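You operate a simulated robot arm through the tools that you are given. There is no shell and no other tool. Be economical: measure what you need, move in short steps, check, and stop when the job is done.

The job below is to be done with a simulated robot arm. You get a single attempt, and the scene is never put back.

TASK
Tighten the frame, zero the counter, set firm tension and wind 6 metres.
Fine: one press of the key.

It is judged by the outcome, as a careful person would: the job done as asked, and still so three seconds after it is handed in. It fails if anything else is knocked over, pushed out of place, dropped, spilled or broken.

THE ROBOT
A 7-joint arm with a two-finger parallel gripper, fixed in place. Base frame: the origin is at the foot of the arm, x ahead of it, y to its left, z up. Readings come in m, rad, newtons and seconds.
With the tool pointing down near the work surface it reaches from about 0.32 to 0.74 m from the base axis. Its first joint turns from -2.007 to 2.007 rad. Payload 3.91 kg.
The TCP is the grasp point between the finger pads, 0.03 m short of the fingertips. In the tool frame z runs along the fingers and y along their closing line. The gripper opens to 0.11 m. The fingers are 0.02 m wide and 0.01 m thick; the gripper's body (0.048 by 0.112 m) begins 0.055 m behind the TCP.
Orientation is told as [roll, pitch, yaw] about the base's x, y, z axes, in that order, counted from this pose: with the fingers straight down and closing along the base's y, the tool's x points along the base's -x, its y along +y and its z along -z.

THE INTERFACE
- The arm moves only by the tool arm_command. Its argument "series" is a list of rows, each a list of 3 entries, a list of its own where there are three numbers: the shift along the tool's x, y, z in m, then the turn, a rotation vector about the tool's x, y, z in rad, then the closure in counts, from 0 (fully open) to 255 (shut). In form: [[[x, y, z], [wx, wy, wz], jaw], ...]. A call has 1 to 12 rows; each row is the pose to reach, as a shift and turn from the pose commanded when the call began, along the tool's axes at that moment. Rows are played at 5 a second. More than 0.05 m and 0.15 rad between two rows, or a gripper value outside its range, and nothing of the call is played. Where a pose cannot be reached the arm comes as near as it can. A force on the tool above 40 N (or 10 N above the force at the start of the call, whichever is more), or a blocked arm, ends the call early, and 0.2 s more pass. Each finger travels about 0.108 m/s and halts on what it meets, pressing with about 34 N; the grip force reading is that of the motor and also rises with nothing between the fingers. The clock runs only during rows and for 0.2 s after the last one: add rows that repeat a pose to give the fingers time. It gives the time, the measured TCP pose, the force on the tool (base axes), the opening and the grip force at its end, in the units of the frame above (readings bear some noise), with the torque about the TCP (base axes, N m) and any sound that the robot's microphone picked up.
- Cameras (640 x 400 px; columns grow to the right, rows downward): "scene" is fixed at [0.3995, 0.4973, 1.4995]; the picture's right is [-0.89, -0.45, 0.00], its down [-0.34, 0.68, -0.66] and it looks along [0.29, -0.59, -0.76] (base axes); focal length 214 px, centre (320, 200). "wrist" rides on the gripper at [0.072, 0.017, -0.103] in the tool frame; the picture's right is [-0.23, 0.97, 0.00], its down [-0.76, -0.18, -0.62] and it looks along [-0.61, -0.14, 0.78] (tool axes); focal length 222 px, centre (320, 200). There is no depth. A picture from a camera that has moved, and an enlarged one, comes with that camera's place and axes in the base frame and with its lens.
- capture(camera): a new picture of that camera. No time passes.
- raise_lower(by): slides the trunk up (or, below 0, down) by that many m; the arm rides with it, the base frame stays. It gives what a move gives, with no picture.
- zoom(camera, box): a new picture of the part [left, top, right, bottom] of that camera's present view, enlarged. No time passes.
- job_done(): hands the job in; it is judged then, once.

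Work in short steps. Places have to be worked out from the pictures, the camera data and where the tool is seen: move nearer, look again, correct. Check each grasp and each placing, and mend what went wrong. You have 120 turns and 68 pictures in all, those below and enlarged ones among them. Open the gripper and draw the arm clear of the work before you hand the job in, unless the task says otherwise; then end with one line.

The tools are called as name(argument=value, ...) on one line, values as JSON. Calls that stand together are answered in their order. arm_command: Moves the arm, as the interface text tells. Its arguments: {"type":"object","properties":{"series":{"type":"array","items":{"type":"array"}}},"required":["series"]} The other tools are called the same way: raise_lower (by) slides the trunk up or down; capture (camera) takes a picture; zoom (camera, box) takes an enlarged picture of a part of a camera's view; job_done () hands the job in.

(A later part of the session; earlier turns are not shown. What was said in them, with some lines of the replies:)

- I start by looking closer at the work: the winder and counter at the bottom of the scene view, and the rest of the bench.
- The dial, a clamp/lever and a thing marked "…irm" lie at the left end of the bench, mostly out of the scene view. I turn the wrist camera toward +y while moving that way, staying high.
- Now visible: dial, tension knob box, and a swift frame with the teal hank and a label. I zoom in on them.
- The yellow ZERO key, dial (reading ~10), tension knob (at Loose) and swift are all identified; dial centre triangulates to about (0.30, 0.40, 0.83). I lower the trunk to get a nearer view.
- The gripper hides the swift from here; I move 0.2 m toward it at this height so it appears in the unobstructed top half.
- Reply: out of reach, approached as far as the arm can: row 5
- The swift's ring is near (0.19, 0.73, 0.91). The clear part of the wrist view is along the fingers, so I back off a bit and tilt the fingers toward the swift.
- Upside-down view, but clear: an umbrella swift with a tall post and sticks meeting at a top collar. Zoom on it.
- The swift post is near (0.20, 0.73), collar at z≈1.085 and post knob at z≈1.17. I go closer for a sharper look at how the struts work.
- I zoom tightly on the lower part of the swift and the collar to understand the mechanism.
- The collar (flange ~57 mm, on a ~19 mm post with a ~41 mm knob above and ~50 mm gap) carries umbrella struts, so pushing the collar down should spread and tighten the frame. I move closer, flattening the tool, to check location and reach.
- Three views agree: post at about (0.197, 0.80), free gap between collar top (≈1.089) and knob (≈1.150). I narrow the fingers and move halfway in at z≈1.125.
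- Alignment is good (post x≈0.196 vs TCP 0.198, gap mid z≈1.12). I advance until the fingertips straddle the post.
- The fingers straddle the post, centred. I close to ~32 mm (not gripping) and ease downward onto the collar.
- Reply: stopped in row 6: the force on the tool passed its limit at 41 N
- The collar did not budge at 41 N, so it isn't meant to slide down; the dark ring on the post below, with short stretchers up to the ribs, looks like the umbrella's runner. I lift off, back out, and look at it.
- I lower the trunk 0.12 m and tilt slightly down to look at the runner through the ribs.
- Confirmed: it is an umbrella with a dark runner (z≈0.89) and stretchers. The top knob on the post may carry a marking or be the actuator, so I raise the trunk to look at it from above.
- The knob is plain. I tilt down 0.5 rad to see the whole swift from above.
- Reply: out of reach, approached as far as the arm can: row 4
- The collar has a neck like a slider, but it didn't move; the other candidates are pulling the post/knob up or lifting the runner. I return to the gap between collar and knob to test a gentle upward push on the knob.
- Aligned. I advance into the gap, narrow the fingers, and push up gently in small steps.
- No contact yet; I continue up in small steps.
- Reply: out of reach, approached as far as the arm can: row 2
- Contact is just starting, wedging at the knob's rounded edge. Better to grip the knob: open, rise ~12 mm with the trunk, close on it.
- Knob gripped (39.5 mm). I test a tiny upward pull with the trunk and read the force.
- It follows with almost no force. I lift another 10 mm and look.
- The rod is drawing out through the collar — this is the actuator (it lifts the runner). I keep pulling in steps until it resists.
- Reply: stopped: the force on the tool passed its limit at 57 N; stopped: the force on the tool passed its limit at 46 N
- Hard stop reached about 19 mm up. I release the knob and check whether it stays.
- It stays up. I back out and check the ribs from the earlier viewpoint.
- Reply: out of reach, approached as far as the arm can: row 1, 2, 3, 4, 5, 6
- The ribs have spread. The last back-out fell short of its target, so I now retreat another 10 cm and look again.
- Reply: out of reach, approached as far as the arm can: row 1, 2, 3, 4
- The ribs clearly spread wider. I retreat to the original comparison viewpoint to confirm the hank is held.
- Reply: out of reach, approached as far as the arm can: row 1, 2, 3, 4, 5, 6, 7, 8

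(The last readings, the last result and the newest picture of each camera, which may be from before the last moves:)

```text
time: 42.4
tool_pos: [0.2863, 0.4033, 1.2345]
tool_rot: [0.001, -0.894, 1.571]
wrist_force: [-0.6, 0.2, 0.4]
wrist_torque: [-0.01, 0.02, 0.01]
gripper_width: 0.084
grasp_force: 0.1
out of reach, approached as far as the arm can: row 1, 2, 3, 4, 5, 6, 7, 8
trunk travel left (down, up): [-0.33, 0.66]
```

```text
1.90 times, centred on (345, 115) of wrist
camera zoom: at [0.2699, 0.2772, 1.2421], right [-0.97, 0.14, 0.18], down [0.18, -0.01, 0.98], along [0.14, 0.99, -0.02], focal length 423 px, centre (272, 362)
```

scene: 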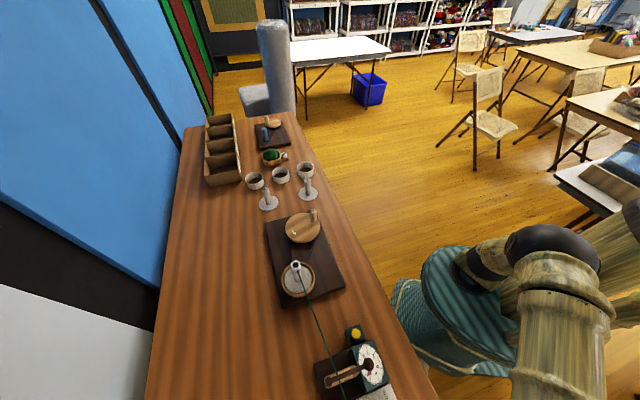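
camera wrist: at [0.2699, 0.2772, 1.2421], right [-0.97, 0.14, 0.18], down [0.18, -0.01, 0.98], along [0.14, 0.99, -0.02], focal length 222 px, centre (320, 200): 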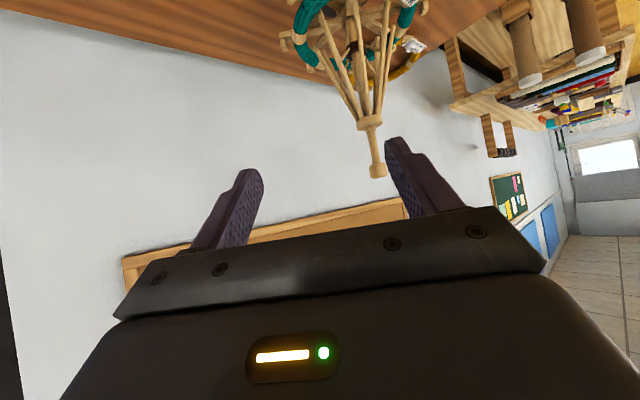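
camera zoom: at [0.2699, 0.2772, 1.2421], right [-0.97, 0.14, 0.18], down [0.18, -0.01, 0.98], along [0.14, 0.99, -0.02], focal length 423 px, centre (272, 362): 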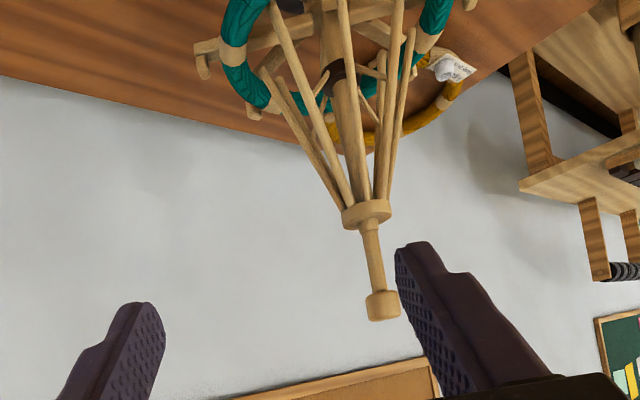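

Ribs now splay out to the hank and the knob stays up: frame tightened. Next the ZERO key at about (0.356, 0.352, 0.79); I bring the tool upright and move above that area for a close look.

arm_command(series=[[[0.018, -0.005, 0.003], [0, 0.112, 0], 60], [[0.036, -0.011, 0.007], [0, 0.224, 0], 60], [[0.054, -0.016, 0.01], [0, 0.336, 0], 60], [[0.072, -0.022, 0.013], [0, 0.448, 0], 60], [[0.09, -0.027, 0.017], [0, 0.56, 0], 60], [[0.109, -0.033, 0.02], [0, 0.672, 0], 60], [[0.127, -0.038, 0.024], [0, 0.784, 0], 60], [[0.145, -0.044, 0.027], [0, 0.894, 0], 60], [[0.145, -0.044, 0.027], [0, 0.894, 0], 60]])

capture(camera="wrist")

```text
time: 44.4
tool_pos: [0.3185, 0.3187, 1.0691]
tool_rot: [0.0, -0.007, 1.572]
wrist_force: [-0.2, -0.3, 1.1]
wrist_torque: [0.1, 0.06, 0.04]
gripper_width: 0.084
grasp_force: 0.0
out of reach, approached as far as the arm can: row 1, 2, 3, 4, 5, 6, 7, 8, 9
trunk travel left (down, up): [-0.33, 0.66]
```

```text
29 pictures are left
camera wrist: at [0.3015, 0.2465, 1.1726], right [-0.97, 0.23, 0.0], down [0.18, 0.76, 0.63], along [0.14, 0.61, -0.78], focal length 222 px, centre (320, 200)
```

wrist: 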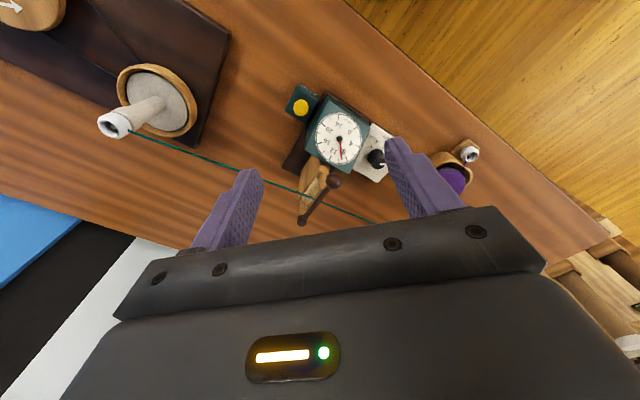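

I zoom in on the counter and lever from here.

zoom(camera="wrist", box=[270, 75, 400, 235])

```text
2.50 times, centred on (335, 155) of wrist
camera zoom: at [0.3015, 0.2465, 1.1726], right [-0.97, 0.23, 0.0], down [0.18, 0.76, 0.63], along [0.14, 0.61, -0.78], focal length 555 px, centre (282, 312)
```

zoom: 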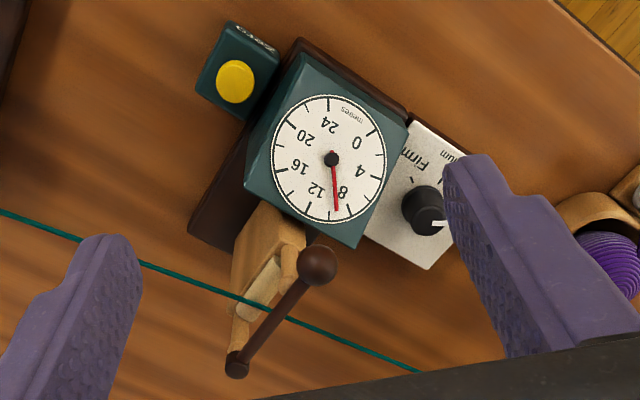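

Key ≈ (0.356, 0.350, 0.789) from three rays; tension knob ≈ (0.239, 0.479, 0.785). The lever with the ball stands at z≈0.92, so I keep the present yaw (thin side of the gripper toward it) and come down above the key with closed fingers.

arm_command(series=[[[-0.01, -0.012, 0.02], [0, 0, 0], 255], [[-0.02, -0.025, 0.04], [0, 0, 0], 255], [[-0.031, -0.0375, 0.06], [0, 0, 0], 255], [[-0.031, -0.0375, 0.1], [0, 0, 0], 255], [[-0.031, -0.0375, 0.139], [0, 0, 0], 255], [[-0.031, -0.0375, 0.139], [0, 0, 0], 255]])

capture(camera="wrist")

zoom(camera="scene", box=[300, 300, 460, 400])

```text
time: 45.8
tool_pos: [0.3546, 0.3523, 0.9287]
tool_rot: [0.0, -0.004, 1.572]
wrist_force: [0.7, 0.1, -0.2]
wrist_torque: [0.0, 0.01, 0.02]
gripper_width: 0.0002
grasp_force: 34.0
trunk travel left (down, up): [-0.33, 0.66]
```

```text
27 pictures are left
camera wrist: at [0.3381, 0.2787, 1.0314], right [-0.97, 0.22, 0.0], down [0.18, 0.76, 0.63], along [0.14, 0.61, -0.78], focal length 222 px, centre (320, 200)
```

wrist: 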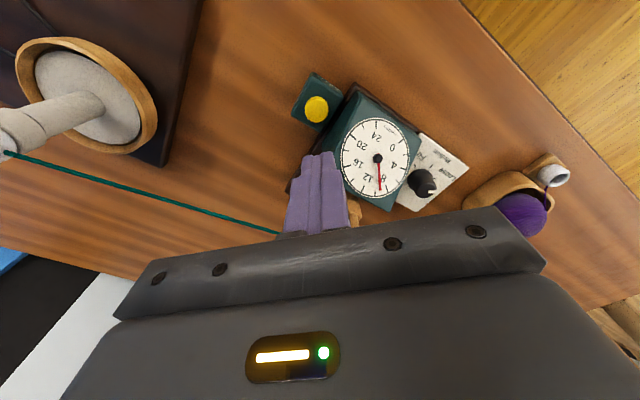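

```text
4.00 times, centred on (380, 350) of scene
camera zoom: at [0.3995, 0.4973, 1.4995], right [-0.89, -0.45, 0.0], down [-0.34, 0.68, -0.66], along [0.29, -0.59, -0.76], focal length 858 px, centre (80, -400)
```

zoom: 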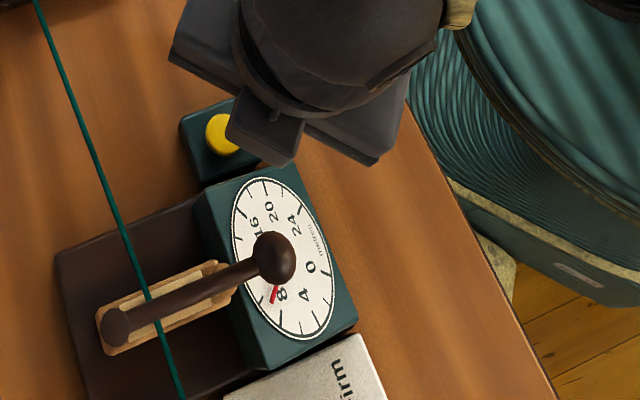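

Position confirmed within ~3 mm. I correct it and descend to ~12 mm above the key.

arm_command(series=[[[0.003, -0.002, 0.03], [0, 0, 0], 255], [[0.003, -0.002, 0.06], [0, 0, 0], 255], [[0.003, -0.002, 0.085], [0, 0, 0], 255], [[0.003, -0.002, 0.095], [0, 0, 0], 255], [[0.003, -0.002, 0.095], [0, 0, 0], 255]])

zoom(camera="scene", box=[300, 300, 460, 400])

```text
time: 47.0
tool_pos: [0.3566, 0.349, 0.8316]
tool_rot: [0.002, -0.003, 1.572]
wrist_force: [0.5, 0.4, -0.2]
wrist_torque: [0.0, -0.01, -0.03]
gripper_width: 0.0001
grasp_force: 34.1
trunk travel left (down, up): [-0.33, 0.66]
```

```text
4.00 times, centred on (380, 350) of scene
camera zoom: at [0.3995, 0.4973, 1.4995], right [-0.89, -0.45, 0.0], down [-0.34, 0.68, -0.66], along [0.29, -0.59, -0.76], focal length 858 px, centre (80, -400)
```

zoom: 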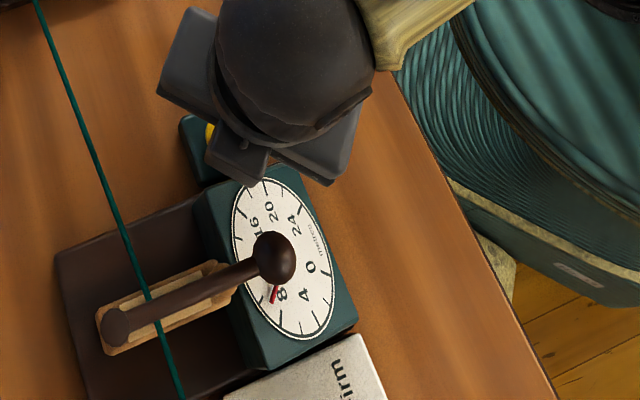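

Now slow 2 mm steps down onto the key.

arm_command(series=[[[0, 0, 0.003], [0, 0, 0], 255], [[0, 0, 0.006], [0, 0, 0], 255], [[0, 0, 0.009], [0, 0, 0], 255], [[0, 0, 0.011], [0, 0, 0], 255], [[0, 0, 0.013], [0, 0, 0], 255], [[0, 0, 0.015], [0, 0, 0], 255], [[0, 0, 0.0165], [0, 0, 0], 255]])

zoom(camera="scene", box=[300, 300, 460, 400])

```text
time: 48.6
tool_pos: [0.3554, 0.3489, 0.816]
tool_rot: [0.0, -0.005, 1.572]
wrist_force: [0.8, 0.1, 0.1]
wrist_torque: [-0.02, -0.02, 0.0]
gripper_width: 0.0
grasp_force: 34.0
trunk travel left (down, up): [-0.33, 0.66]
```

```text
4.00 times, centred on (380, 350) of scene
camera zoom: at [0.3995, 0.4973, 1.4995], right [-0.89, -0.45, 0.0], down [-0.34, 0.68, -0.66], along [0.29, -0.59, -0.76], focal length 858 px, centre (80, -400)
```

zoom: 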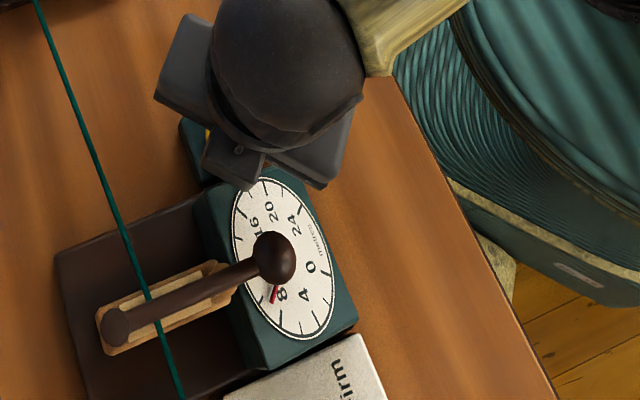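

Tip at z≈0.786, no contact yet; continue down 2 mm at a time.

arm_command(series=[[[0, 0, 0.002], [0, 0, 0], 255], [[0, 0, 0.004], [0, 0, 0], 255], [[0, 0, 0.006], [0, 0, 0], 255], [[0, 0, 0.006], [0, 0, 0], 255]])

```text
time: 49.6
tool_pos: [0.3562, 0.3493, 0.811]
tool_rot: [0.002, -0.003, 1.572]
wrist_force: [-1.2, -0.5, 2.0]
wrist_torque: [0.0, 0.05, -0.01]
gripper_width: 0.0001
grasp_force: 34.2
trunk travel left (down, up): [-0.33, 0.66]
heard: click
```

A click was heard — the key is pressed once. I rise straight up and check the dial.

arm_command(series=[[[0, 0, -0.02], [0, 0, 0], 255], [[0, 0, -0.06], [0, 0, 0], 255], [[0, 0, -0.1], [0, 0, 0], 255], [[0, 0, -0.14], [0, 0, 0], 255], [[0, 0, -0.14], [0, 0, 0], 255]])

zoom(camera="scene", box=[300, 300, 460, 400])

```text
time: 50.8
tool_pos: [0.3573, 0.3508, 0.9519]
tool_rot: [0.001, -0.003, 1.571]
wrist_force: [0.5, 0.2, 0.7]
wrist_torque: [0.01, -0.02, 0.03]
gripper_width: 0.0
grasp_force: 33.5
trunk travel left (down, up): [-0.33, 0.66]
```

```text
4.00 times, centred on (380, 350) of scene
camera zoom: at [0.3995, 0.4973, 1.4995], right [-0.89, -0.45, 0.0], down [-0.34, 0.68, -0.66], along [0.29, -0.59, -0.76], focal length 858 px, centre (80, -400)
```

zoom: 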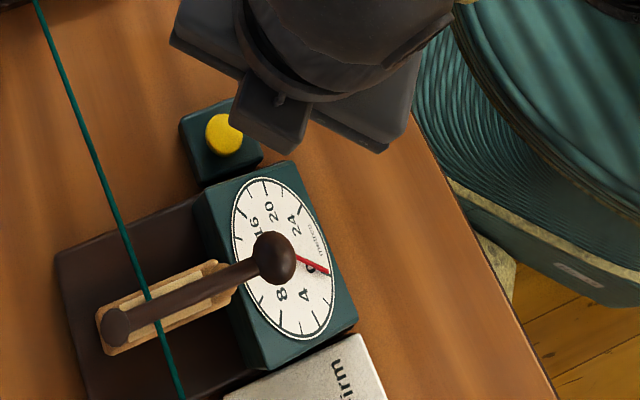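

The needle is at 0. Next the tension knob: I rise and move over to view it from above with the fingers opened.

arm_command(series=[[[0, 0, -0.04], [0, 0, 0], 200], [[0, 0, -0.06], [0, 0, 0], 150], [[0, 0.04, -0.06], [0, 0, 0], 110], [[-0.02, 0.08, -0.06], [0, 0, 0], 110], [[-0.05, 0.115, -0.06], [0, 0, 0], 110], [[-0.05, 0.115, -0.06], [0, 0, 0], 110]])

zoom(camera="wrist", box=[240, 40, 440, 180])

```text
time: 52.2
tool_pos: [0.2394, 0.4006, 1.012]
tool_rot: [0.001, -0.004, 1.571]
wrist_force: [-1.1, 0.3, -0.6]
wrist_torque: [-0.02, -0.02, 0.0]
gripper_width: 0.0626
grasp_force: 0.0
trunk travel left (down, up): [-0.33, 0.66]
```

```text
2.86 times, centred on (340, 110) of wrist
camera zoom: at [0.2236, 0.3272, 1.1156], right [-0.97, 0.23, 0.0], down [0.18, 0.76, 0.63], along [0.14, 0.61, -0.78], focal length 635 px, centre (263, 457)
```

zoom: 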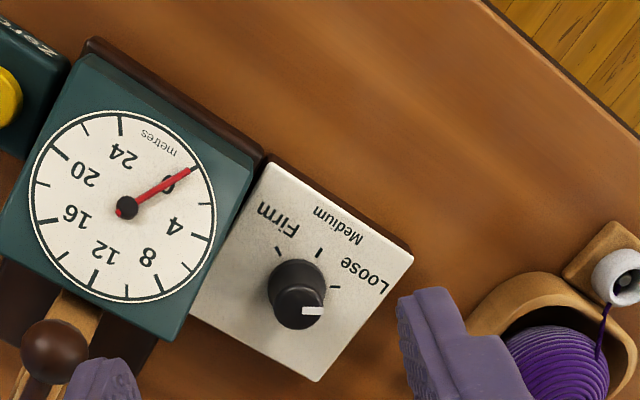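

Geometry: knob centre ≈ (0.240, 0.481), ticks ~57° apart, pointer at Loose; Firm is about +113° (counter-clockwise from above). I pre-rotate the wrist to yaw ≈ -0.2 above the knob so the turn ends clear of the lever.

arm_command(series=[[[-0.007, 0, 0], [0, 0, 0.147], 110], [[-0.014, 0, 0], [0, 0, 0.294], 110], [[-0.021, 0, 0], [0, 0, 0.441], 110], [[-0.028, 0, 0], [0, 0, 0.588], 110], [[-0.035, 0, 0], [0, 0, 0.735], 110], [[-0.042, 0, 0], [0, 0, 0.882], 110], [[-0.049, 0, 0], [0, 0, 1.029], 110], [[-0.056, 0, 0], [0, 0, 1.176], 110], [[-0.063, 0, 0], [0, 0, 1.323], 110], [[-0.07, 0, 0], [0, 0, 1.47], 110], [[-0.076, 0, 0], [0, 0, 1.617], 110], [[-0.08, 0, 0], [0, 0, 1.76], 110]])

capture(camera="wrist")

```text
time: 54.8
tool_pos: [0.2414, 0.478, 1.0116]
tool_rot: [0.006, -0.001, -0.19]
wrist_force: [0.2, -0.3, 0.4]
wrist_torque: [0.0, 0.0, 0.0]
gripper_width: 0.0626
grasp_force: 0.1
trunk travel left (down, up): [-0.33, 0.66]
```

```text
21 pictures are left
camera wrist: at [0.1729, 0.5074, 1.1151], right [0.41, 0.91, 0.0], down [0.71, -0.32, 0.62], along [0.57, -0.25, -0.78], focal length 222 px, centre (320, 200)
```

wrist: 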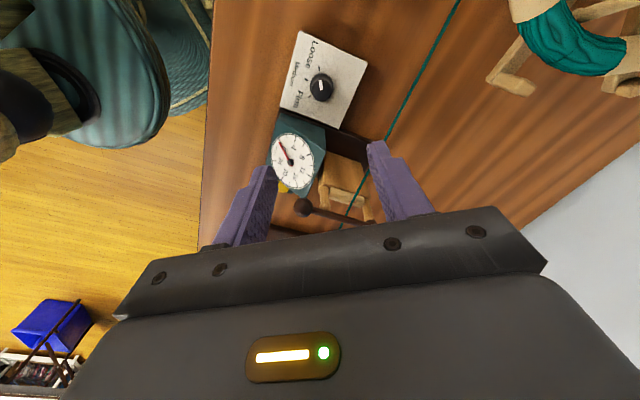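

Knob estimated at (0.236, 0.483). I descend part way and re-check alignment.

arm_command(series=[[[0.003, 0.002, 0.04], [0, 0, 0], 110], [[0.005, 0.004, 0.08], [0, 0, 0], 110], [[0.005, 0.004, 0.12], [0, 0, 0], 110], [[0.005, 0.004, 0.12], [0, 0, 0], 110]])

zoom(camera="wrist", box=[220, 60, 420, 200])

```text
time: 55.8
tool_pos: [0.2376, 0.4825, 0.8917]
tool_rot: [0.004, 0.003, -0.187]
wrist_force: [-0.1, -0.2, -0.3]
wrist_torque: [0.02, 0.04, 0.02]
gripper_width: 0.0628
grasp_force: 0.1
trunk travel left (down, up): [-0.33, 0.66]
```

```text
2.86 times, centred on (320, 130) of wrist
camera zoom: at [0.1701, 0.5125, 0.9949], right [0.4, 0.91, 0.0], down [0.72, -0.32, 0.62], along [0.57, -0.25, -0.78], focal length 635 px, centre (320, 400)
```

zoom: 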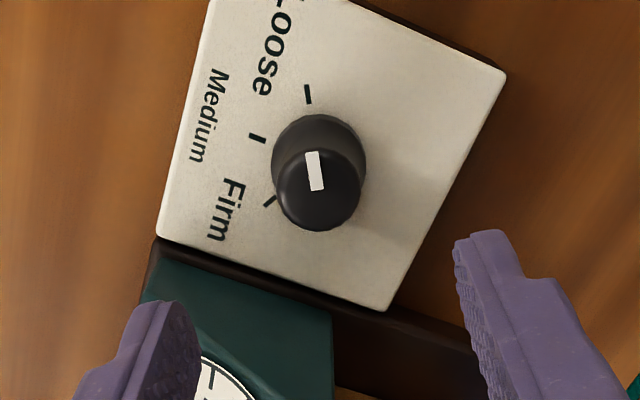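

Alignment is within 1–2 mm (knob top ≈ (0.239, 0.4825, 0.79)). I descend to tip z≈0.77 and close on the knob.

arm_command(series=[[[-0.001, 0, 0.04], [0, 0, 0], 110], [[-0.001, 0, 0.075], [0, 0, 0], 110], [[-0.001, 0, 0.092], [0, 0, 0], 110], [[-0.001, 0, 0.092], [0, 0, 0], 160], [[-0.001, 0, 0.092], [0, 0, 0], 220], [[-0.001, 0, 0.092], [0, 0, 0], 220], [[-0.001, 0, 0.092], [0, 0, 0], 220]])

```text
time: 57.4
tool_pos: [0.2383, 0.483, 0.7993]
tool_rot: [0.002, 0.0, -0.187]
wrist_force: [-2.5, -7.8, -3.9]
wrist_torque: [-0.27, -0.01, 0.0]
gripper_width: 0.0319
grasp_force: 45.4
trunk travel left (down, up): [-0.33, 0.66]
```

Knob gripped at 32 mm. I turn it counter-clockwise (tool z negative) in steps.

arm_command(series=[[[0, 0, 0], [0, 0, -0.13], 220], [[0, 0, 0], [0, 0, -0.26], 220], [[0, 0, 0], [0, 0, -0.39], 220], [[0, 0, 0], [0, 0, -0.52], 220], [[0, 0, 0], [0, 0, -0.65], 220], [[0, 0, 0], [0, 0, -0.78], 220], [[0, 0, 0], [0, 0, -0.91], 220], [[0, 0, 0], [0, 0, -1.04], 220]])

zoom(camera="wrist", box=[220, 80, 420, 220])

```text
time: 59.2
tool_pos: [0.2379, 0.4812, 0.7982]
tool_rot: [0.0, 0.002, 0.855]
wrist_force: [-6.4, -22.2, -17.0]
wrist_torque: [-1.07, 0.62, -0.02]
gripper_width: 0.0322
grasp_force: 44.5
trunk travel left (down, up): [-0.33, 0.66]
```

```text
2.86 times, centred on (320, 150) of wrist
camera zoom: at [0.178, 0.4379, 0.9031], right [-0.59, 0.81, 0.0], down [0.64, 0.46, 0.62], along [0.5, 0.36, -0.78], focal length 635 px, centre (320, 343)
```

zoom: 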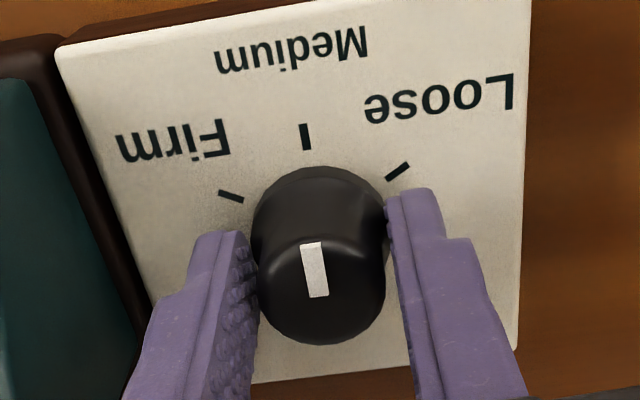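

The pointer is now at Medium, exactly on the tick after 60°. Side forces have built up (~25 N), so I open and re-grip before the second half.

arm_command(series=[[[0, 0, 0], [0, 0, 0], 150], [[0, 0, 0], [0, 0, 0], 140], [[0, 0, 0], [0, 0, 0], 140]])

arm_command(series=[[[0, 0, 0], [0, 0, 0], 180], [[0, 0, 0], [0, 0, 0], 220], [[0, 0, 0], [0, 0, 0], 220]])

```text
time: 60.0
tool_pos: [0.2379, 0.4834, 0.8004]
tool_rot: [0.005, -0.004, 0.854]
wrist_force: [0.9, 0.4, -0.6]
wrist_torque: [0.0, -0.03, -0.01]
gripper_width: 0.0495
grasp_force: 0.0
trunk travel left (down, up): [-0.33, 0.66]
```

```text
time: 60.8
tool_pos: [0.2388, 0.4827, 0.8]
tool_rot: [0.001, -0.001, 0.85]
wrist_force: [5.6, -4.6, 1.2]
wrist_torque: [-0.34, -0.19, 0.01]
gripper_width: 0.0318
grasp_force: 45.1
trunk travel left (down, up): [-0.33, 0.66]
```

Re-gripped. I turn the second 60° to Firm.

arm_command(series=[[[0, 0, 0], [0, 0, -0.13], 220], [[0, 0, 0], [0, 0, -0.26], 220], [[0, 0, 0], [0, 0, -0.39], 220], [[0, 0, 0], [0, 0, -0.52], 220], [[0, 0, 0], [0, 0, -0.65], 220], [[0, 0, 0], [0, 0, -0.78], 220], [[0, 0, 0], [0, 0, -0.91], 220], [[0, 0, 0], [0, 0, -1.03], 220], [[0, 0, 0], [0, 0, -1.03], 220]])

zoom(camera="wrist", box=[220, 80, 420, 220])

```text
time: 62.8
tool_pos: [0.239, 0.482, 0.7995]
tool_rot: [-0.001, -0.005, 1.886]
wrist_force: [7.7, -8.1, 0.3]
wrist_torque: [0.38, -0.18, 0.01]
gripper_width: 0.0319
grasp_force: 45.1
trunk travel left (down, up): [-0.33, 0.66]
```

```text
2.86 times, centred on (320, 150) of wrist
camera zoom: at [0.2452, 0.4082, 0.903], right [-1.0, -0.08, 0.0], down [-0.07, 0.78, 0.63], along [-0.05, 0.62, -0.78], focal length 635 px, centre (320, 343)
```

zoom: 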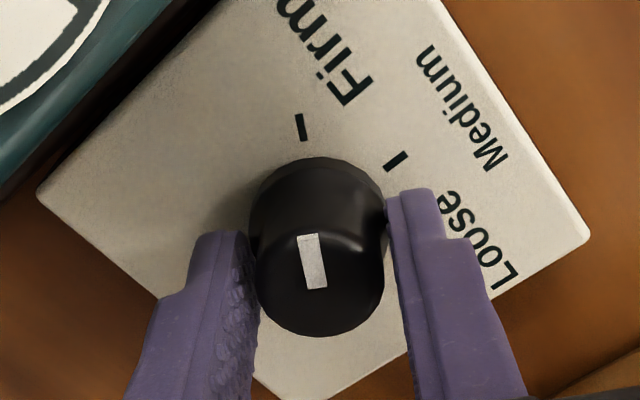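

Firm is set. I release, rise, and check the plate wasn't disturbed later; then head to the winder.

arm_command(series=[[[0, 0, 0], [0, 0, 0], 160], [[0, 0, 0], [0, 0, 0], 120], [[0, 0, 0], [0, 0, 0], 110], [[0, 0, -0.04], [0, 0, 0], 110], [[0, 0, -0.09], [0, 0, 0], 110], [[0, 0, -0.14], [0, 0, 0], 110], [[0, 0, -0.19], [0, 0, 0], 110], [[0, 0, -0.24], [0, 0, 0], 110], [[0, 0, -0.25], [0, 0, 0], 110]])

arm_command(series=[[[0, 0, 0], [0, 0, 0.14], 110], [[0, 0, 0], [0, 0, 0.28], 110], [[0, 0, 0], [0, 0, 0.42], 110], [[0, 0, 0], [0, 0, 0.56], 110], [[0, 0, 0], [0, 0, 0.7], 110], [[0, 0, 0], [0, 0, 0.84], 110], [[0, 0, 0], [0, 0, 0.98], 110], [[0, 0, 0], [0, 0, 1.12], 110], [[0, 0, 0], [0, 0, 1.26], 110], [[0, 0, 0], [0, 0, 1.4], 110], [[0, 0, 0], [0, 0, 1.54], 110]])

```text
time: 64.8
tool_pos: [0.2316, 0.465, 1.0225]
tool_rot: [-0.002, -0.006, 1.884]
wrist_force: [-0.8, -0.3, -0.4]
wrist_torque: [-0.01, -0.04, 0.02]
gripper_width: 0.0627
grasp_force: 0.0
out of reach, approached as far as the arm can: row 8, 9
trunk travel left (down, up): [-0.33, 0.66]
```

```text
time: 67.2
tool_pos: [0.23, 0.4655, 1.0214]
tool_rot: [0.004, 0.0, 0.341]
wrist_force: [0.3, 0.3, 0.0]
wrist_torque: [0.0, 0.02, 0.0]
gripper_width: 0.0625
grasp_force: 0.1
trunk travel left (down, up): [-0.33, 0.66]
```

I raise the trunk a bit for reach and then swing over toward the winding wheel.

raise_lower(by=0.15)

arm_command(series=[[[-0.0162, -0.0415, 0.01], [0, 0, 0.03], 110], [[-0.0323, -0.083, 0.02], [0, 0, 0.06], 110], [[-0.0485, -0.1245, 0.03], [0, 0, 0.09], 110], [[-0.0647, -0.166, 0.04], [0, 0, 0.12], 110], [[-0.0808, -0.2075, 0.05], [0, 0, 0.15], 110], [[-0.097, -0.249, 0.06], [0, 0, 0.18], 110], [[-0.1132, -0.2905, 0.07], [0, 0, 0.21], 110], [[-0.1293, -0.332, 0.08], [0, 0, 0.24], 110], [[-0.1455, -0.3735, 0.09], [0, 0, 0.27], 110], [[-0.1617, -0.415, 0.1], [0, 0, 0.3], 110], [[-0.1778, -0.4565, 0.11], [0, 0, 0.33], 110], [[-0.194, -0.498, 0.12], [0, 0, 0.341], 110]])

capture(camera="wrist")

```text
time: 68.9
tool_pos: [0.2312, 0.4665, 1.1707]
tool_rot: [0.005, 0.001, 0.342]
wrist_force: [0.1, 0.6, 0.2]
wrist_torque: [0.01, 0.01, -0.01]
gripper_width: 0.0624
grasp_force: 0.1
trunk travel left (down, up): [-0.48, 0.51]
```

```text
time: 71.5
tool_pos: [0.5819, 0.0599, 1.0508]
tool_rot: [0.004, 0.001, 0.002]
wrist_force: [-0.6, 0.4, 0.3]
wrist_torque: [0.03, 0.0, -0.01]
gripper_width: 0.0627
grasp_force: 0.1
trunk travel left (down, up): [-0.48, 0.51]
```

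```text
17 pictures are left
camera wrist: at [0.5095, 0.0764, 1.1547], right [0.23, 0.97, 0.0], down [0.76, -0.18, 0.62], along [0.61, -0.14, -0.78], focal length 222 px, centre (320, 200)
```

wrist: 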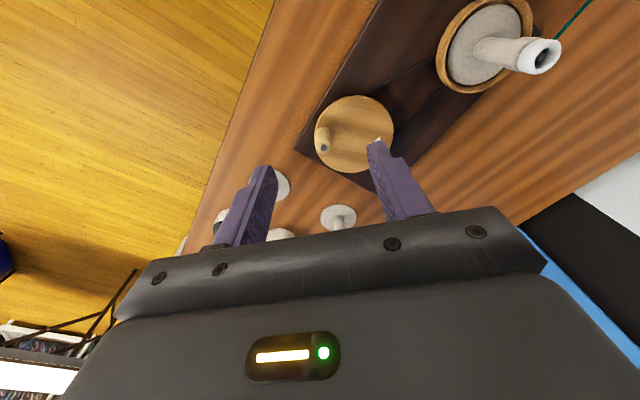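

Triangulated: wheel centre ≈ (0.670, 0.100, 0.784), handle ≈ (0.645, 0.054), top ≈ 0.86. I move above the handle and re-check.

arm_command(series=[[[-0.02, -0.002, 0.035], [0, 0, 0], 110], [[-0.04, -0.004, 0.07], [0, 0, 0], 110], [[-0.063, -0.0064, 0.105], [0, 0, 0], 110], [[-0.063, -0.0064, 0.13], [0, 0, 0], 110], [[-0.063, -0.0064, 0.13], [0, 0, 0], 110]])

capture(camera="wrist")

```text
time: 72.7
tool_pos: [0.6436, 0.0548, 0.9208]
tool_rot: [0.005, 0.001, 0.002]
wrist_force: [-0.2, 0.0, 0.5]
wrist_torque: [-0.01, -0.01, 0.02]
gripper_width: 0.0623
grasp_force: 0.1
trunk travel left (down, up): [-0.48, 0.51]
```

```text
16 pictures are left
camera wrist: at [0.5712, 0.0708, 1.0242], right [0.23, 0.97, 0.0], down [0.76, -0.18, 0.62], along [0.61, -0.14, -0.78], focal length 222 px, centre (320, 200)
```

wrist: 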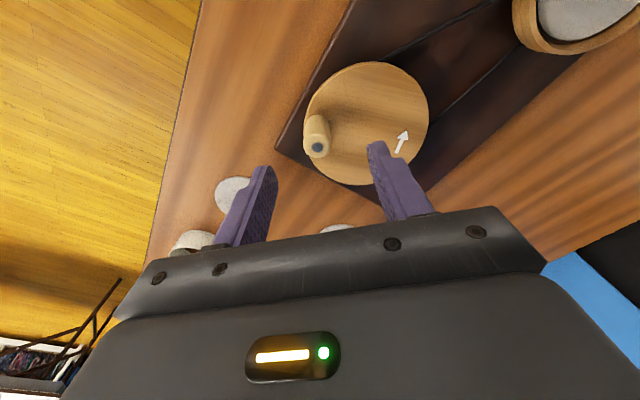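

Consistent: handle at ≈ (0.646, 0.053), direction arrow counter-clockwise from above. I descend around it and close.

arm_command(series=[[[-0.002, -0.0015, 0.03], [0, 0, 0], 110], [[-0.002, -0.0015, 0.06], [0, 0, 0], 110], [[-0.002, -0.0015, 0.088], [0, 0, 0], 110], [[-0.002, -0.0015, 0.088], [0, 0, 0], 170], [[-0.002, -0.0015, 0.088], [0, 0, 0], 230], [[-0.002, -0.0015, 0.088], [0, 0, 0], 230], [[-0.002, -0.0015, 0.088], [0, 0, 0], 230]])

capture(camera="wrist")

```text
time: 74.3
tool_pos: [0.6452, 0.0519, 0.8313]
tool_rot: [0.002, 0.003, 0.0]
wrist_force: [-10.0, -16.4, -3.9]
wrist_torque: [-0.65, 0.26, -0.12]
gripper_width: 0.0252
grasp_force: 45.2
trunk travel left (down, up): [-0.48, 0.51]
```

```text
15 pictures are left
camera wrist: at [0.5731, 0.0681, 0.9351], right [0.23, 0.97, 0.0], down [0.76, -0.18, 0.62], along [0.6, -0.14, -0.78], focal length 222 px, centre (320, 200)
```

wrist: 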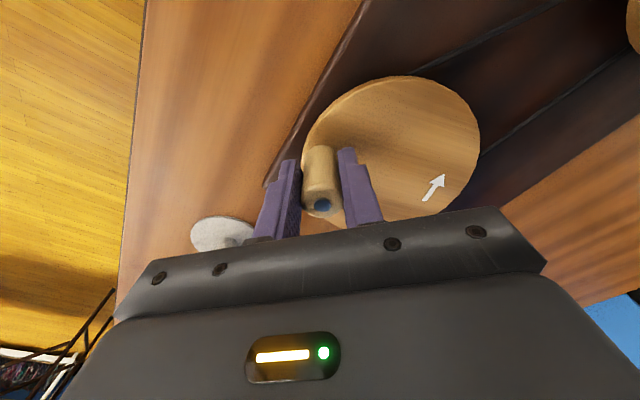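

Handle held (25 mm). I test a short 40° arc counter-clockwise at radius 0.054 about (0.668, 0.100) and look at forces.

arm_command(series=[[[-0.0079, -0.0053, 0], [0, 0, 0], 230], [[-0.0171, -0.007, 0], [0, 0, 0], 230], [[-0.0265, -0.0071, 0], [0, 0, 0], 230], [[-0.0358, -0.0056, 0], [0, 0, 0], 230]])

```text
time: 75.3
tool_pos: [0.6821, 0.0449, 0.8325]
tool_rot: [0.002, -0.002, -0.001]
wrist_force: [4.4, -24.9, -4.4]
wrist_torque: [-0.35, 0.31, -0.14]
gripper_width: 0.025
grasp_force: 45.0
trunk travel left (down, up): [-0.48, 0.51]
```

It turns easily; the radial pull says the true radius is a bit larger (~0.056) and centre slightly further out. I continue to the far side with corrected values and read again.

arm_command(series=[[[-0.015, 0.0011, 0], [0, 0, 0], 230], [[-0.0274, 0.009, 0], [0, 0, 0], 230], [[-0.0374, 0.0199, 0], [0, 0, 0], 230], [[-0.0442, 0.033, 0], [0, 0, 0], 230], [[-0.0474, 0.0474, 0], [0, 0, 0], 230], [[-0.0467, 0.0621, 0], [0, 0, 0], 230]])

```text
time: 76.7
tool_pos: [0.7252, 0.1156, 0.8314]
tool_rot: [0.006, 0.004, 0.004]
wrist_force: [-5.6, -0.3, 1.1]
wrist_torque: [-0.52, -0.27, -0.04]
gripper_width: 0.0251
grasp_force: 45.3
trunk travel left (down, up): [-0.48, 0.51]
```

Fit through three measured points: centre (0.673, 0.099), radius 0.0547. I continue around to 255°, completing about one turn.

arm_command(series=[[[0.0103, 0.0206, 0], [0, 0, 0], 230], [[0.0237, 0.034, 0], [0, 0, 0], 230], [[0.0409, 0.042, 0], [0, 0, 0], 230], [[0.0599, 0.0437, 0], [0, 0, 0], 230], [[0.0782, 0.0388, 0], [0, 0, 0], 230], [[0.0938, 0.0279, 0], [0, 0, 0], 230], [[0.1047, 0.0123, 0], [0, 0, 0], 230], [[0.1096, -0.006, 0], [0, 0, 0], 230], [[0.1079, -0.025, 0], [0, 0, 0], 230], [[0.0999, -0.0422, 0], [0, 0, 0], 230], [[0.0865, -0.0556, 0], [0, 0, 0], 230], [[0.0693, -0.0636, 0], [0, 0, 0], 230]])

zoom(camera="scene", box=[260, 200, 420, 400])

```text
time: 79.3
tool_pos: [0.6585, 0.0458, 0.833]
tool_rot: [0.003, 0.0, 0.003]
wrist_force: [-1.7, -9.9, -7.1]
wrist_torque: [-0.74, 0.48, -0.08]
gripper_width: 0.0252
grasp_force: 44.6
trunk travel left (down, up): [-0.48, 0.51]
```

```text
2.00 times, centred on (340, 300) of scene
camera zoom: at [0.3995, 0.4973, 1.4995], right [-0.89, -0.45, 0.0], down [-0.34, 0.68, -0.66], along [0.29, -0.59, -0.76], focal length 429 px, centre (280, 0)
```

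zoom: 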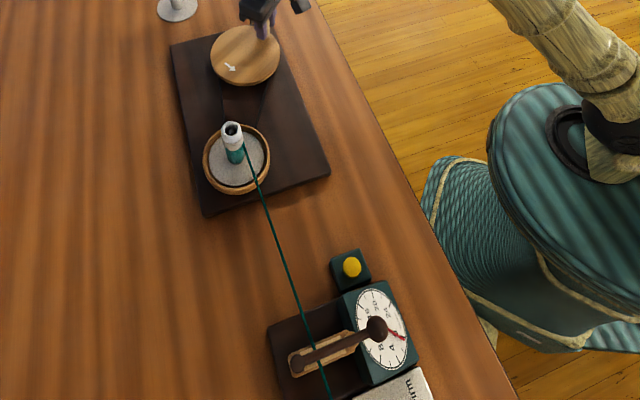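

Yarn is going onto the bobbin. I read the dial close up.

zoom(camera="scene", box=[350, 335, 414, 390])

```text
7.27 times, centred on (382, 362) of scene
camera zoom: at [0.3995, 0.4973, 1.4995], right [-0.89, -0.45, 0.0], down [-0.34, 0.68, -0.66], along [0.29, -0.59, -0.76], focal length 1560 px, centre (-131, -982)
```

zoom: 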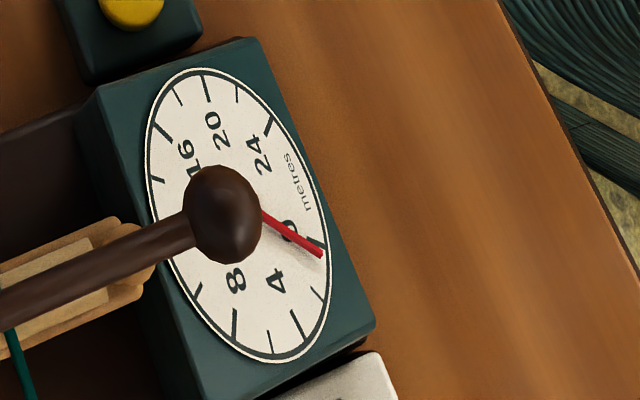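

About 0.5 m after one turn (2 m per small tick), so roughly 12 turns are needed. I run full turns of 12 × 30° each, starting with one to check forces.

arm_command(series=[[[-0.0284, 0, 0], [0, 0, 0], 230], [[-0.0531, 0.0142, 0], [0, 0, 0], 230], [[-0.0673, 0.0389, 0], [0, 0, 0], 230], [[-0.0673, 0.0673, 0], [0, 0, 0], 230], [[-0.0531, 0.092, 0], [0, 0, 0], 230], [[-0.0284, 0.1062, 0], [0, 0, 0], 230], [[0, 0.1062, 0], [0, 0, 0], 230], [[0.0247, 0.092, 0], [0, 0, 0], 230], [[0.0389, 0.0673, 0], [0, 0, 0], 230], [[0.0389, 0.0389, 0], [0, 0, 0], 230], [[0.0247, 0.0142, 0], [0, 0, 0], 230], [[0, 0, 0], [0, 0, 0], 230]])

```text
time: 81.9
tool_pos: [0.6601, 0.0453, 0.8317]
tool_rot: [0.001, -0.005, 0.002]
wrist_force: [-2.2, -10.5, -2.0]
wrist_torque: [-0.98, 0.1, -0.08]
gripper_width: 0.0247
grasp_force: 45.1
trunk travel left (down, up): [-0.48, 0.51]
```

Smooth. I do three more identical turns, then read the dial.

arm_command(series=[[[-0.0284, 0, 0], [0, 0, 0], 230], [[-0.0531, 0.0142, 0], [0, 0, 0], 230], [[-0.0673, 0.0389, 0], [0, 0, 0], 230], [[-0.0673, 0.0673, 0], [0, 0, 0], 230], [[-0.0531, 0.092, 0], [0, 0, 0], 230], [[-0.0284, 0.1062, 0], [0, 0, 0], 230], [[0, 0.1062, 0], [0, 0, 0], 230], [[0.0247, 0.092, 0], [0, 0, 0], 230], [[0.0389, 0.0673, 0], [0, 0, 0], 230], [[0.0389, 0.0389, 0], [0, 0, 0], 230], [[0.0247, 0.0142, 0], [0, 0, 0], 230], [[0, 0, 0], [0, 0, 0], 230]])

arm_command(series=[[[-0.0284, 0, 0], [0, 0, 0], 230], [[-0.0531, 0.0142, 0], [0, 0, 0], 230], [[-0.0673, 0.0389, 0], [0, 0, 0], 230], [[-0.0673, 0.0673, 0], [0, 0, 0], 230], [[-0.0531, 0.092, 0], [0, 0, 0], 230], [[-0.0284, 0.1062, 0], [0, 0, 0], 230], [[0, 0.1062, 0], [0, 0, 0], 230], [[0.0247, 0.092, 0], [0, 0, 0], 230], [[0.0389, 0.0673, 0], [0, 0, 0], 230], [[0.0389, 0.0389, 0], [0, 0, 0], 230], [[0.0247, 0.0142, 0], [0, 0, 0], 230], [[0, 0, 0], [0, 0, 0], 230]])

arm_command(series=[[[-0.0284, 0, 0], [0, 0, 0], 230], [[-0.0531, 0.0142, 0], [0, 0, 0], 230], [[-0.0673, 0.0389, 0], [0, 0, 0], 230], [[-0.0673, 0.0673, 0], [0, 0, 0], 230], [[-0.0531, 0.092, 0], [0, 0, 0], 230], [[-0.0284, 0.1062, 0], [0, 0, 0], 230], [[0, 0.1062, 0], [0, 0, 0], 230], [[0.0247, 0.092, 0], [0, 0, 0], 230], [[0.0389, 0.0673, 0], [0, 0, 0], 230], [[0.0389, 0.0389, 0], [0, 0, 0], 230], [[0.0247, 0.0142, 0], [0, 0, 0], 230], [[0, 0, 0], [0, 0, 0], 230]])

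zoom(camera="scene", box=[350, 335, 414, 390])

```text
time: 84.5
tool_pos: [0.66, 0.0449, 0.8314]
tool_rot: [0.002, 0.001, 0.001]
wrist_force: [-2.7, -11.1, -9.6]
wrist_torque: [-0.74, -0.22, -0.08]
gripper_width: 0.025
grasp_force: 45.7
trunk travel left (down, up): [-0.48, 0.51]
```

```text
time: 87.1
tool_pos: [0.66, 0.0454, 0.8322]
tool_rot: [0.002, -0.003, -0.001]
wrist_force: [-1.5, -7.2, -3.9]
wrist_torque: [-0.88, -0.44, -0.07]
gripper_width: 0.025
grasp_force: 44.8
trunk travel left (down, up): [-0.48, 0.51]
```

```text
time: 89.7
tool_pos: [0.6612, 0.0453, 0.8314]
tool_rot: [0.001, -0.002, 0.001]
wrist_force: [-2.9, -15.7, -8.4]
wrist_torque: [-0.73, -0.42, -0.16]
gripper_width: 0.025
grasp_force: 44.5
trunk travel left (down, up): [-0.48, 0.51]
```

```text
7.27 times, centred on (382, 362) of scene
camera zoom: at [0.3995, 0.4973, 1.4995], right [-0.89, -0.45, 0.0], down [-0.34, 0.68, -0.66], along [0.29, -0.59, -0.76], focal length 1560 px, centre (-131, -982)
```

zoom: 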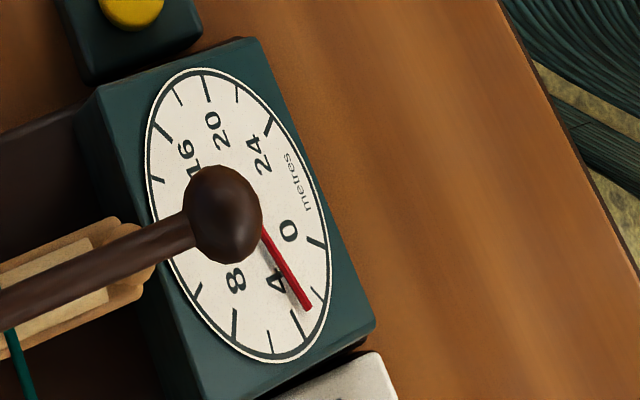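

Fitting the dial ellipse (parallax-free via needle direction), the reading is about 3.5 m, i.e. ~0.67–0.7 m per turn. I do two more turns and read with a tighter zoom.

arm_command(series=[[[-0.0284, 0, 0], [0, 0, 0], 230], [[-0.0531, 0.0142, 0], [0, 0, 0], 230], [[-0.0673, 0.0389, 0], [0, 0, 0], 230], [[-0.0673, 0.0673, 0], [0, 0, 0], 230], [[-0.0531, 0.092, 0], [0, 0, 0], 230], [[-0.0284, 0.1062, 0], [0, 0, 0], 230], [[0, 0.1062, 0], [0, 0, 0], 230], [[0.0247, 0.092, 0], [0, 0, 0], 230], [[0.0389, 0.0673, 0], [0, 0, 0], 230], [[0.0389, 0.0389, 0], [0, 0, 0], 230], [[0.0247, 0.0142, 0], [0, 0, 0], 230], [[0, 0, 0], [0, 0, 0], 230]])

arm_command(series=[[[-0.0284, 0, 0], [0, 0, 0], 230], [[-0.0531, 0.0142, 0], [0, 0, 0], 230], [[-0.0673, 0.0389, 0], [0, 0, 0], 230], [[-0.0673, 0.0673, 0], [0, 0, 0], 230], [[-0.0531, 0.092, 0], [0, 0, 0], 230], [[-0.0284, 0.1062, 0], [0, 0, 0], 230], [[0, 0.1062, 0], [0, 0, 0], 230], [[0.0247, 0.092, 0], [0, 0, 0], 230], [[0.0389, 0.0673, 0], [0, 0, 0], 230], [[0.0389, 0.0389, 0], [0, 0, 0], 230], [[0.0247, 0.0142, 0], [0, 0, 0], 230], [[0, 0, 0], [0, 0, 0], 230]])

zoom(camera="scene", box=[362, 350, 394, 385])

```text
time: 92.3
tool_pos: [0.6597, 0.0444, 0.8324]
tool_rot: [0.002, -0.002, 0.0]
wrist_force: [-1.9, -9.6, -7.7]
wrist_torque: [-0.78, -0.32, -0.07]
gripper_width: 0.0248
grasp_force: 44.9
trunk travel left (down, up): [-0.48, 0.51]
```

```text
time: 94.9
tool_pos: [0.6608, 0.0452, 0.8321]
tool_rot: [0.001, -0.005, 0.0]
wrist_force: [-3.4, -15.1, -0.2]
wrist_torque: [-0.7, -1.19, -0.15]
gripper_width: 0.0251
grasp_force: 44.8
trunk travel left (down, up): [-0.48, 0.51]
```

```text
11.43 times, centred on (378, 368) of scene
camera zoom: at [0.3995, 0.4973, 1.4995], right [-0.89, -0.45, 0.0], down [-0.34, 0.68, -0.66], along [0.29, -0.59, -0.76], focal length 2451 px, centre (-343, -1714)
```

zoom: 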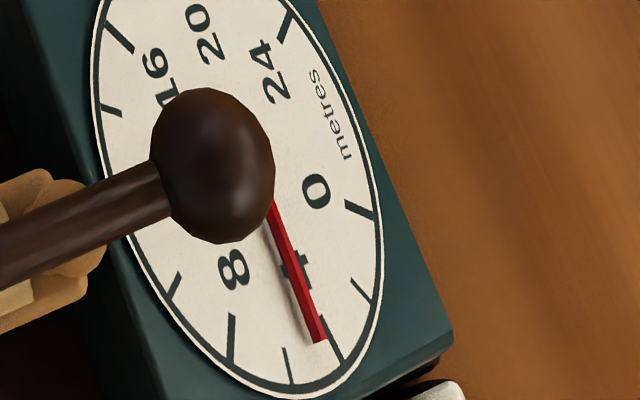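

Needle direction gives ≈5.0 m (≈0.72 m/turn). One more turn, then read.

arm_command(series=[[[-0.0284, 0, 0], [0, 0, 0], 230], [[-0.0531, 0.0142, 0], [0, 0, 0], 230], [[-0.0673, 0.0389, 0], [0, 0, 0], 230], [[-0.0673, 0.0673, 0], [0, 0, 0], 230], [[-0.0531, 0.092, 0], [0, 0, 0], 230], [[-0.0284, 0.1062, 0], [0, 0, 0], 230], [[0, 0.1062, 0], [0, 0, 0], 230], [[0.0247, 0.092, 0], [0, 0, 0], 230], [[0.0389, 0.0673, 0], [0, 0, 0], 230], [[0.0389, 0.0389, 0], [0, 0, 0], 230], [[0.0247, 0.0142, 0], [0, 0, 0], 230], [[0, 0, 0], [0, 0, 0], 230]])

zoom(camera="scene", box=[362, 350, 394, 385])

```text
time: 97.5
tool_pos: [0.6598, 0.0456, 0.8317]
tool_rot: [0.001, -0.001, 0.001]
wrist_force: [-2.8, -11.2, -13.6]
wrist_torque: [-0.69, -1.06, -0.1]
gripper_width: 0.0249
grasp_force: 44.7
trunk travel left (down, up): [-0.48, 0.51]
```

```text
11.43 times, centred on (378, 368) of scene
camera zoom: at [0.3995, 0.4973, 1.4995], right [-0.89, -0.45, 0.0], down [-0.34, 0.68, -0.66], along [0.29, -0.59, -0.76], focal length 2451 px, centre (-343, -1714)
```

zoom: 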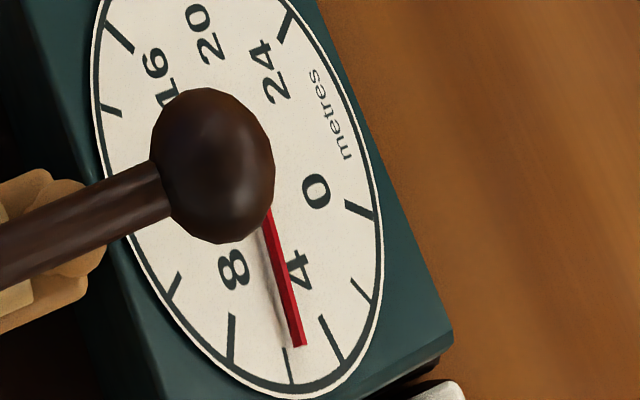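

Reading ≈5.84 m by needle direction, consistent with 8.03 turns × 0.727. I add about 70° (≈0.15 m) and read again.

arm_command(series=[[[-0.0221, -0.0013, 0], [0, 0, 0], 230], [[-0.0431, 0.0063, 0], [0, 0, 0], 230], [[-0.0593, 0.0215, 0], [0, 0, 0], 230], [[-0.0593, 0.0215, 0], [0, 0, 0], 230]])

zoom(camera="scene", box=[362, 350, 394, 385])

```text
time: 98.5
tool_pos: [0.7173, 0.0701, 0.8304]
tool_rot: [0.006, 0.003, 0.002]
wrist_force: [-0.3, -2.0, -8.7]
wrist_torque: [-0.44, -0.74, 0.01]
gripper_width: 0.0248
grasp_force: 45.2
trunk travel left (down, up): [-0.48, 0.51]
```

```text
11.43 times, centred on (378, 368) of scene
camera zoom: at [0.3995, 0.4973, 1.4995], right [-0.89, -0.45, 0.0], down [-0.34, 0.68, -0.66], along [0.29, -0.59, -0.76], focal length 2451 px, centre (-343, -1714)
```

zoom: 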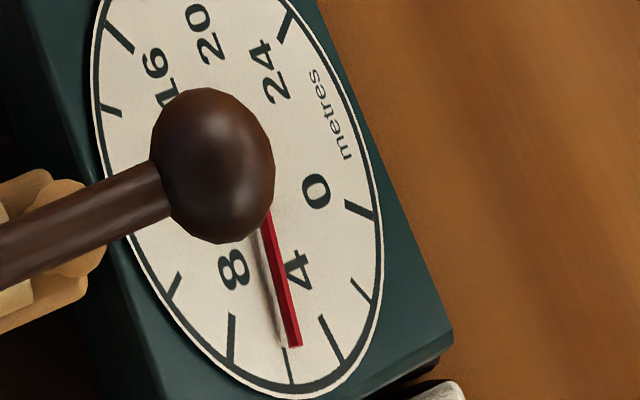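

Now ≈5.95 m. I release the handle, rise, and check the dial from directly above with the wrist camera.

arm_command(series=[[[0, 0, 0], [0, 0, 0], 180], [[0, 0, 0], [0, 0, 0], 130], [[0, 0, 0], [0, 0, 0], 110], [[0, 0, 0], [0, 0, 0], 110], [[0, 0, -0.04], [0, 0, 0], 110], [[0, 0, -0.08], [0, 0, 0], 110], [[0.03, 0, -0.12], [0, 0, 0], 110], [[0.06, 0, -0.16], [0, 0, 0], 110], [[0.09, 0, -0.2], [0, 0, 0], 110], [[0.13, 0, -0.22], [0, 0, 0], 110]])

zoom(camera="scene", box=[362, 350, 394, 385])

```text
time: 100.7
tool_pos: [0.5859, 0.0692, 1.0512]
tool_rot: [0.003, 0.0, 0.002]
wrist_force: [0.3, -0.4, -0.5]
wrist_torque: [0.0, 0.0, 0.02]
gripper_width: 0.0626
grasp_force: 0.1
trunk travel left (down, up): [-0.48, 0.51]
```

```text
11.43 times, centred on (378, 368) of scene
camera zoom: at [0.3995, 0.4973, 1.4995], right [-0.89, -0.45, 0.0], down [-0.34, 0.68, -0.66], along [0.29, -0.59, -0.76], focal length 2451 px, centre (-343, -1714)
```

zoom: 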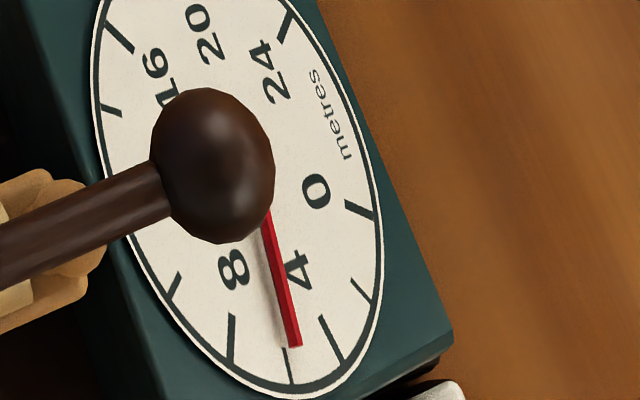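

The needle held after release. I move to the earlier top-view pose over the counter to verify.

arm_command(series=[[[0.029, 0.0276, 0], [0, 0, -0.131], 110], [[0.058, 0.0552, 0], [0, 0, -0.262], 110], [[0.0866, 0.0828, 0], [0, 0, -0.393], 110], [[0.1155, 0.1103, 0], [0, 0, -0.524], 110], [[0.1444, 0.138, 0], [0, 0, -0.655], 110], [[0.1732, 0.1655, 0], [0, 0, -0.785], 110], [[0.2021, 0.193, 0], [0, 0, -0.916], 110], [[0.231, 0.2207, 0], [0, 0, -1.047], 110], [[0.26, 0.2483, 0], [0, 0, -1.178], 110], [[0.2888, 0.2758, 0], [0, 0, -1.309], 110], [[0.318, 0.303, 0], [0, 0, -1.44], 110], [[0.34, 0.325, 0], [0, 0, -1.571], 110]])

zoom(camera="wrist", box=[240, 50, 400, 160])

```text
time: 103.3
tool_pos: [0.2472, 0.394, 1.0549]
tool_rot: [0.002, -0.004, 1.574]
wrist_force: [-0.1, 0.5, 1.3]
wrist_torque: [0.01, 0.02, -0.01]
gripper_width: 0.0627
grasp_force: 0.0
trunk travel left (down, up): [-0.48, 0.51]
```

```text
3.64 times, centred on (320, 105) of wrist
camera zoom: at [0.23, 0.3209, 1.1586], right [-0.97, 0.22, 0.0], down [0.18, 0.76, 0.63], along [0.14, 0.61, -0.78], focal length 808 px, centre (320, 546)
```

zoom: 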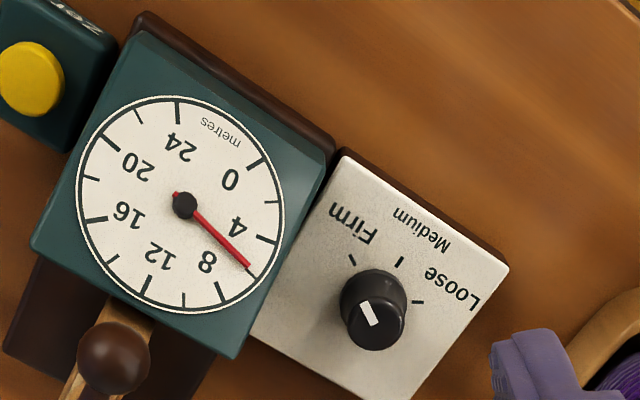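

The needle is right on the 6 m tick and the knob on Firm. I raise the arm clear and take a last look at everything, including the swift.

raise_lower(by=0.3)

arm_command(series=[[[0.04, 0, 0], [0, 0, 0], 0], [[0.08, 0, 0], [0, 0, 0], 0], [[0.08, 0, 0], [0, 0, 0], 0]])

zoom(camera="wrist", box=[250, 50, 440, 235])

capture(camera="scene")

```text
time: 106.3
tool_pos: [0.2474, 0.3932, 1.3565]
tool_rot: [0.002, -0.004, 1.572]
wrist_force: [-0.5, 0.1, -0.9]
wrist_torque: [0.04, 0.01, 0.03]
gripper_width: 0.0623
grasp_force: 0.1
trunk travel left (down, up): [-0.78, 0.21]
```

```text
time: 107.1
tool_pos: [0.2489, 0.3132, 1.3524]
tool_rot: [0.003, -0.003, 1.574]
wrist_force: [-0.9, -0.6, 0.6]
wrist_torque: [-0.04, 0.01, 0.0]
gripper_width: 0.1099
grasp_force: 0.0
trunk travel left (down, up): [-0.78, 0.21]
```

```text
2.16 times, centred on (345, 142) of wrist
camera zoom: at [0.2313, 0.2402, 1.4568], right [-0.97, 0.22, 0.0], down [0.18, 0.76, 0.63], along [0.14, 0.61, -0.78], focal length 480 px, centre (266, 324)
```

zoom: 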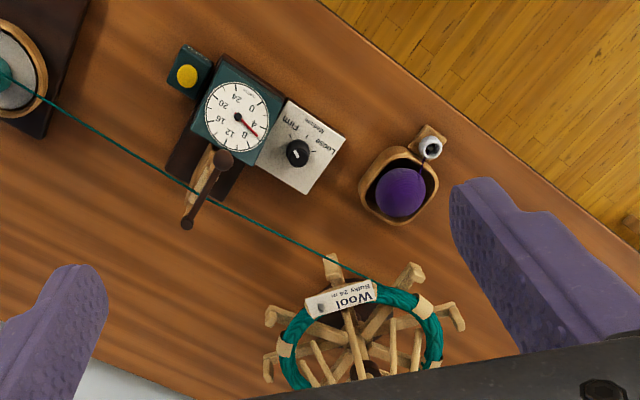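

```text
5 pictures are left
```

scene: 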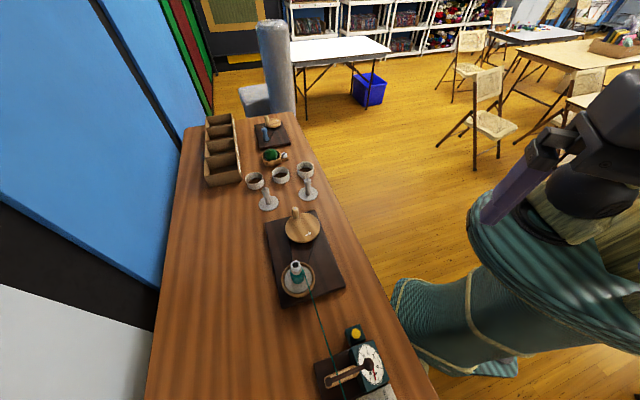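

Frame spread and holding, dial at 6, knob on Firm, nothing disturbed, gripper open and clear. I hand the job in.

job_done()

```text
The job is handed in.
```

The frame is tightened, the counter was zeroed with one key press, tension is set to Firm, and the dial reads 6 metres wound.
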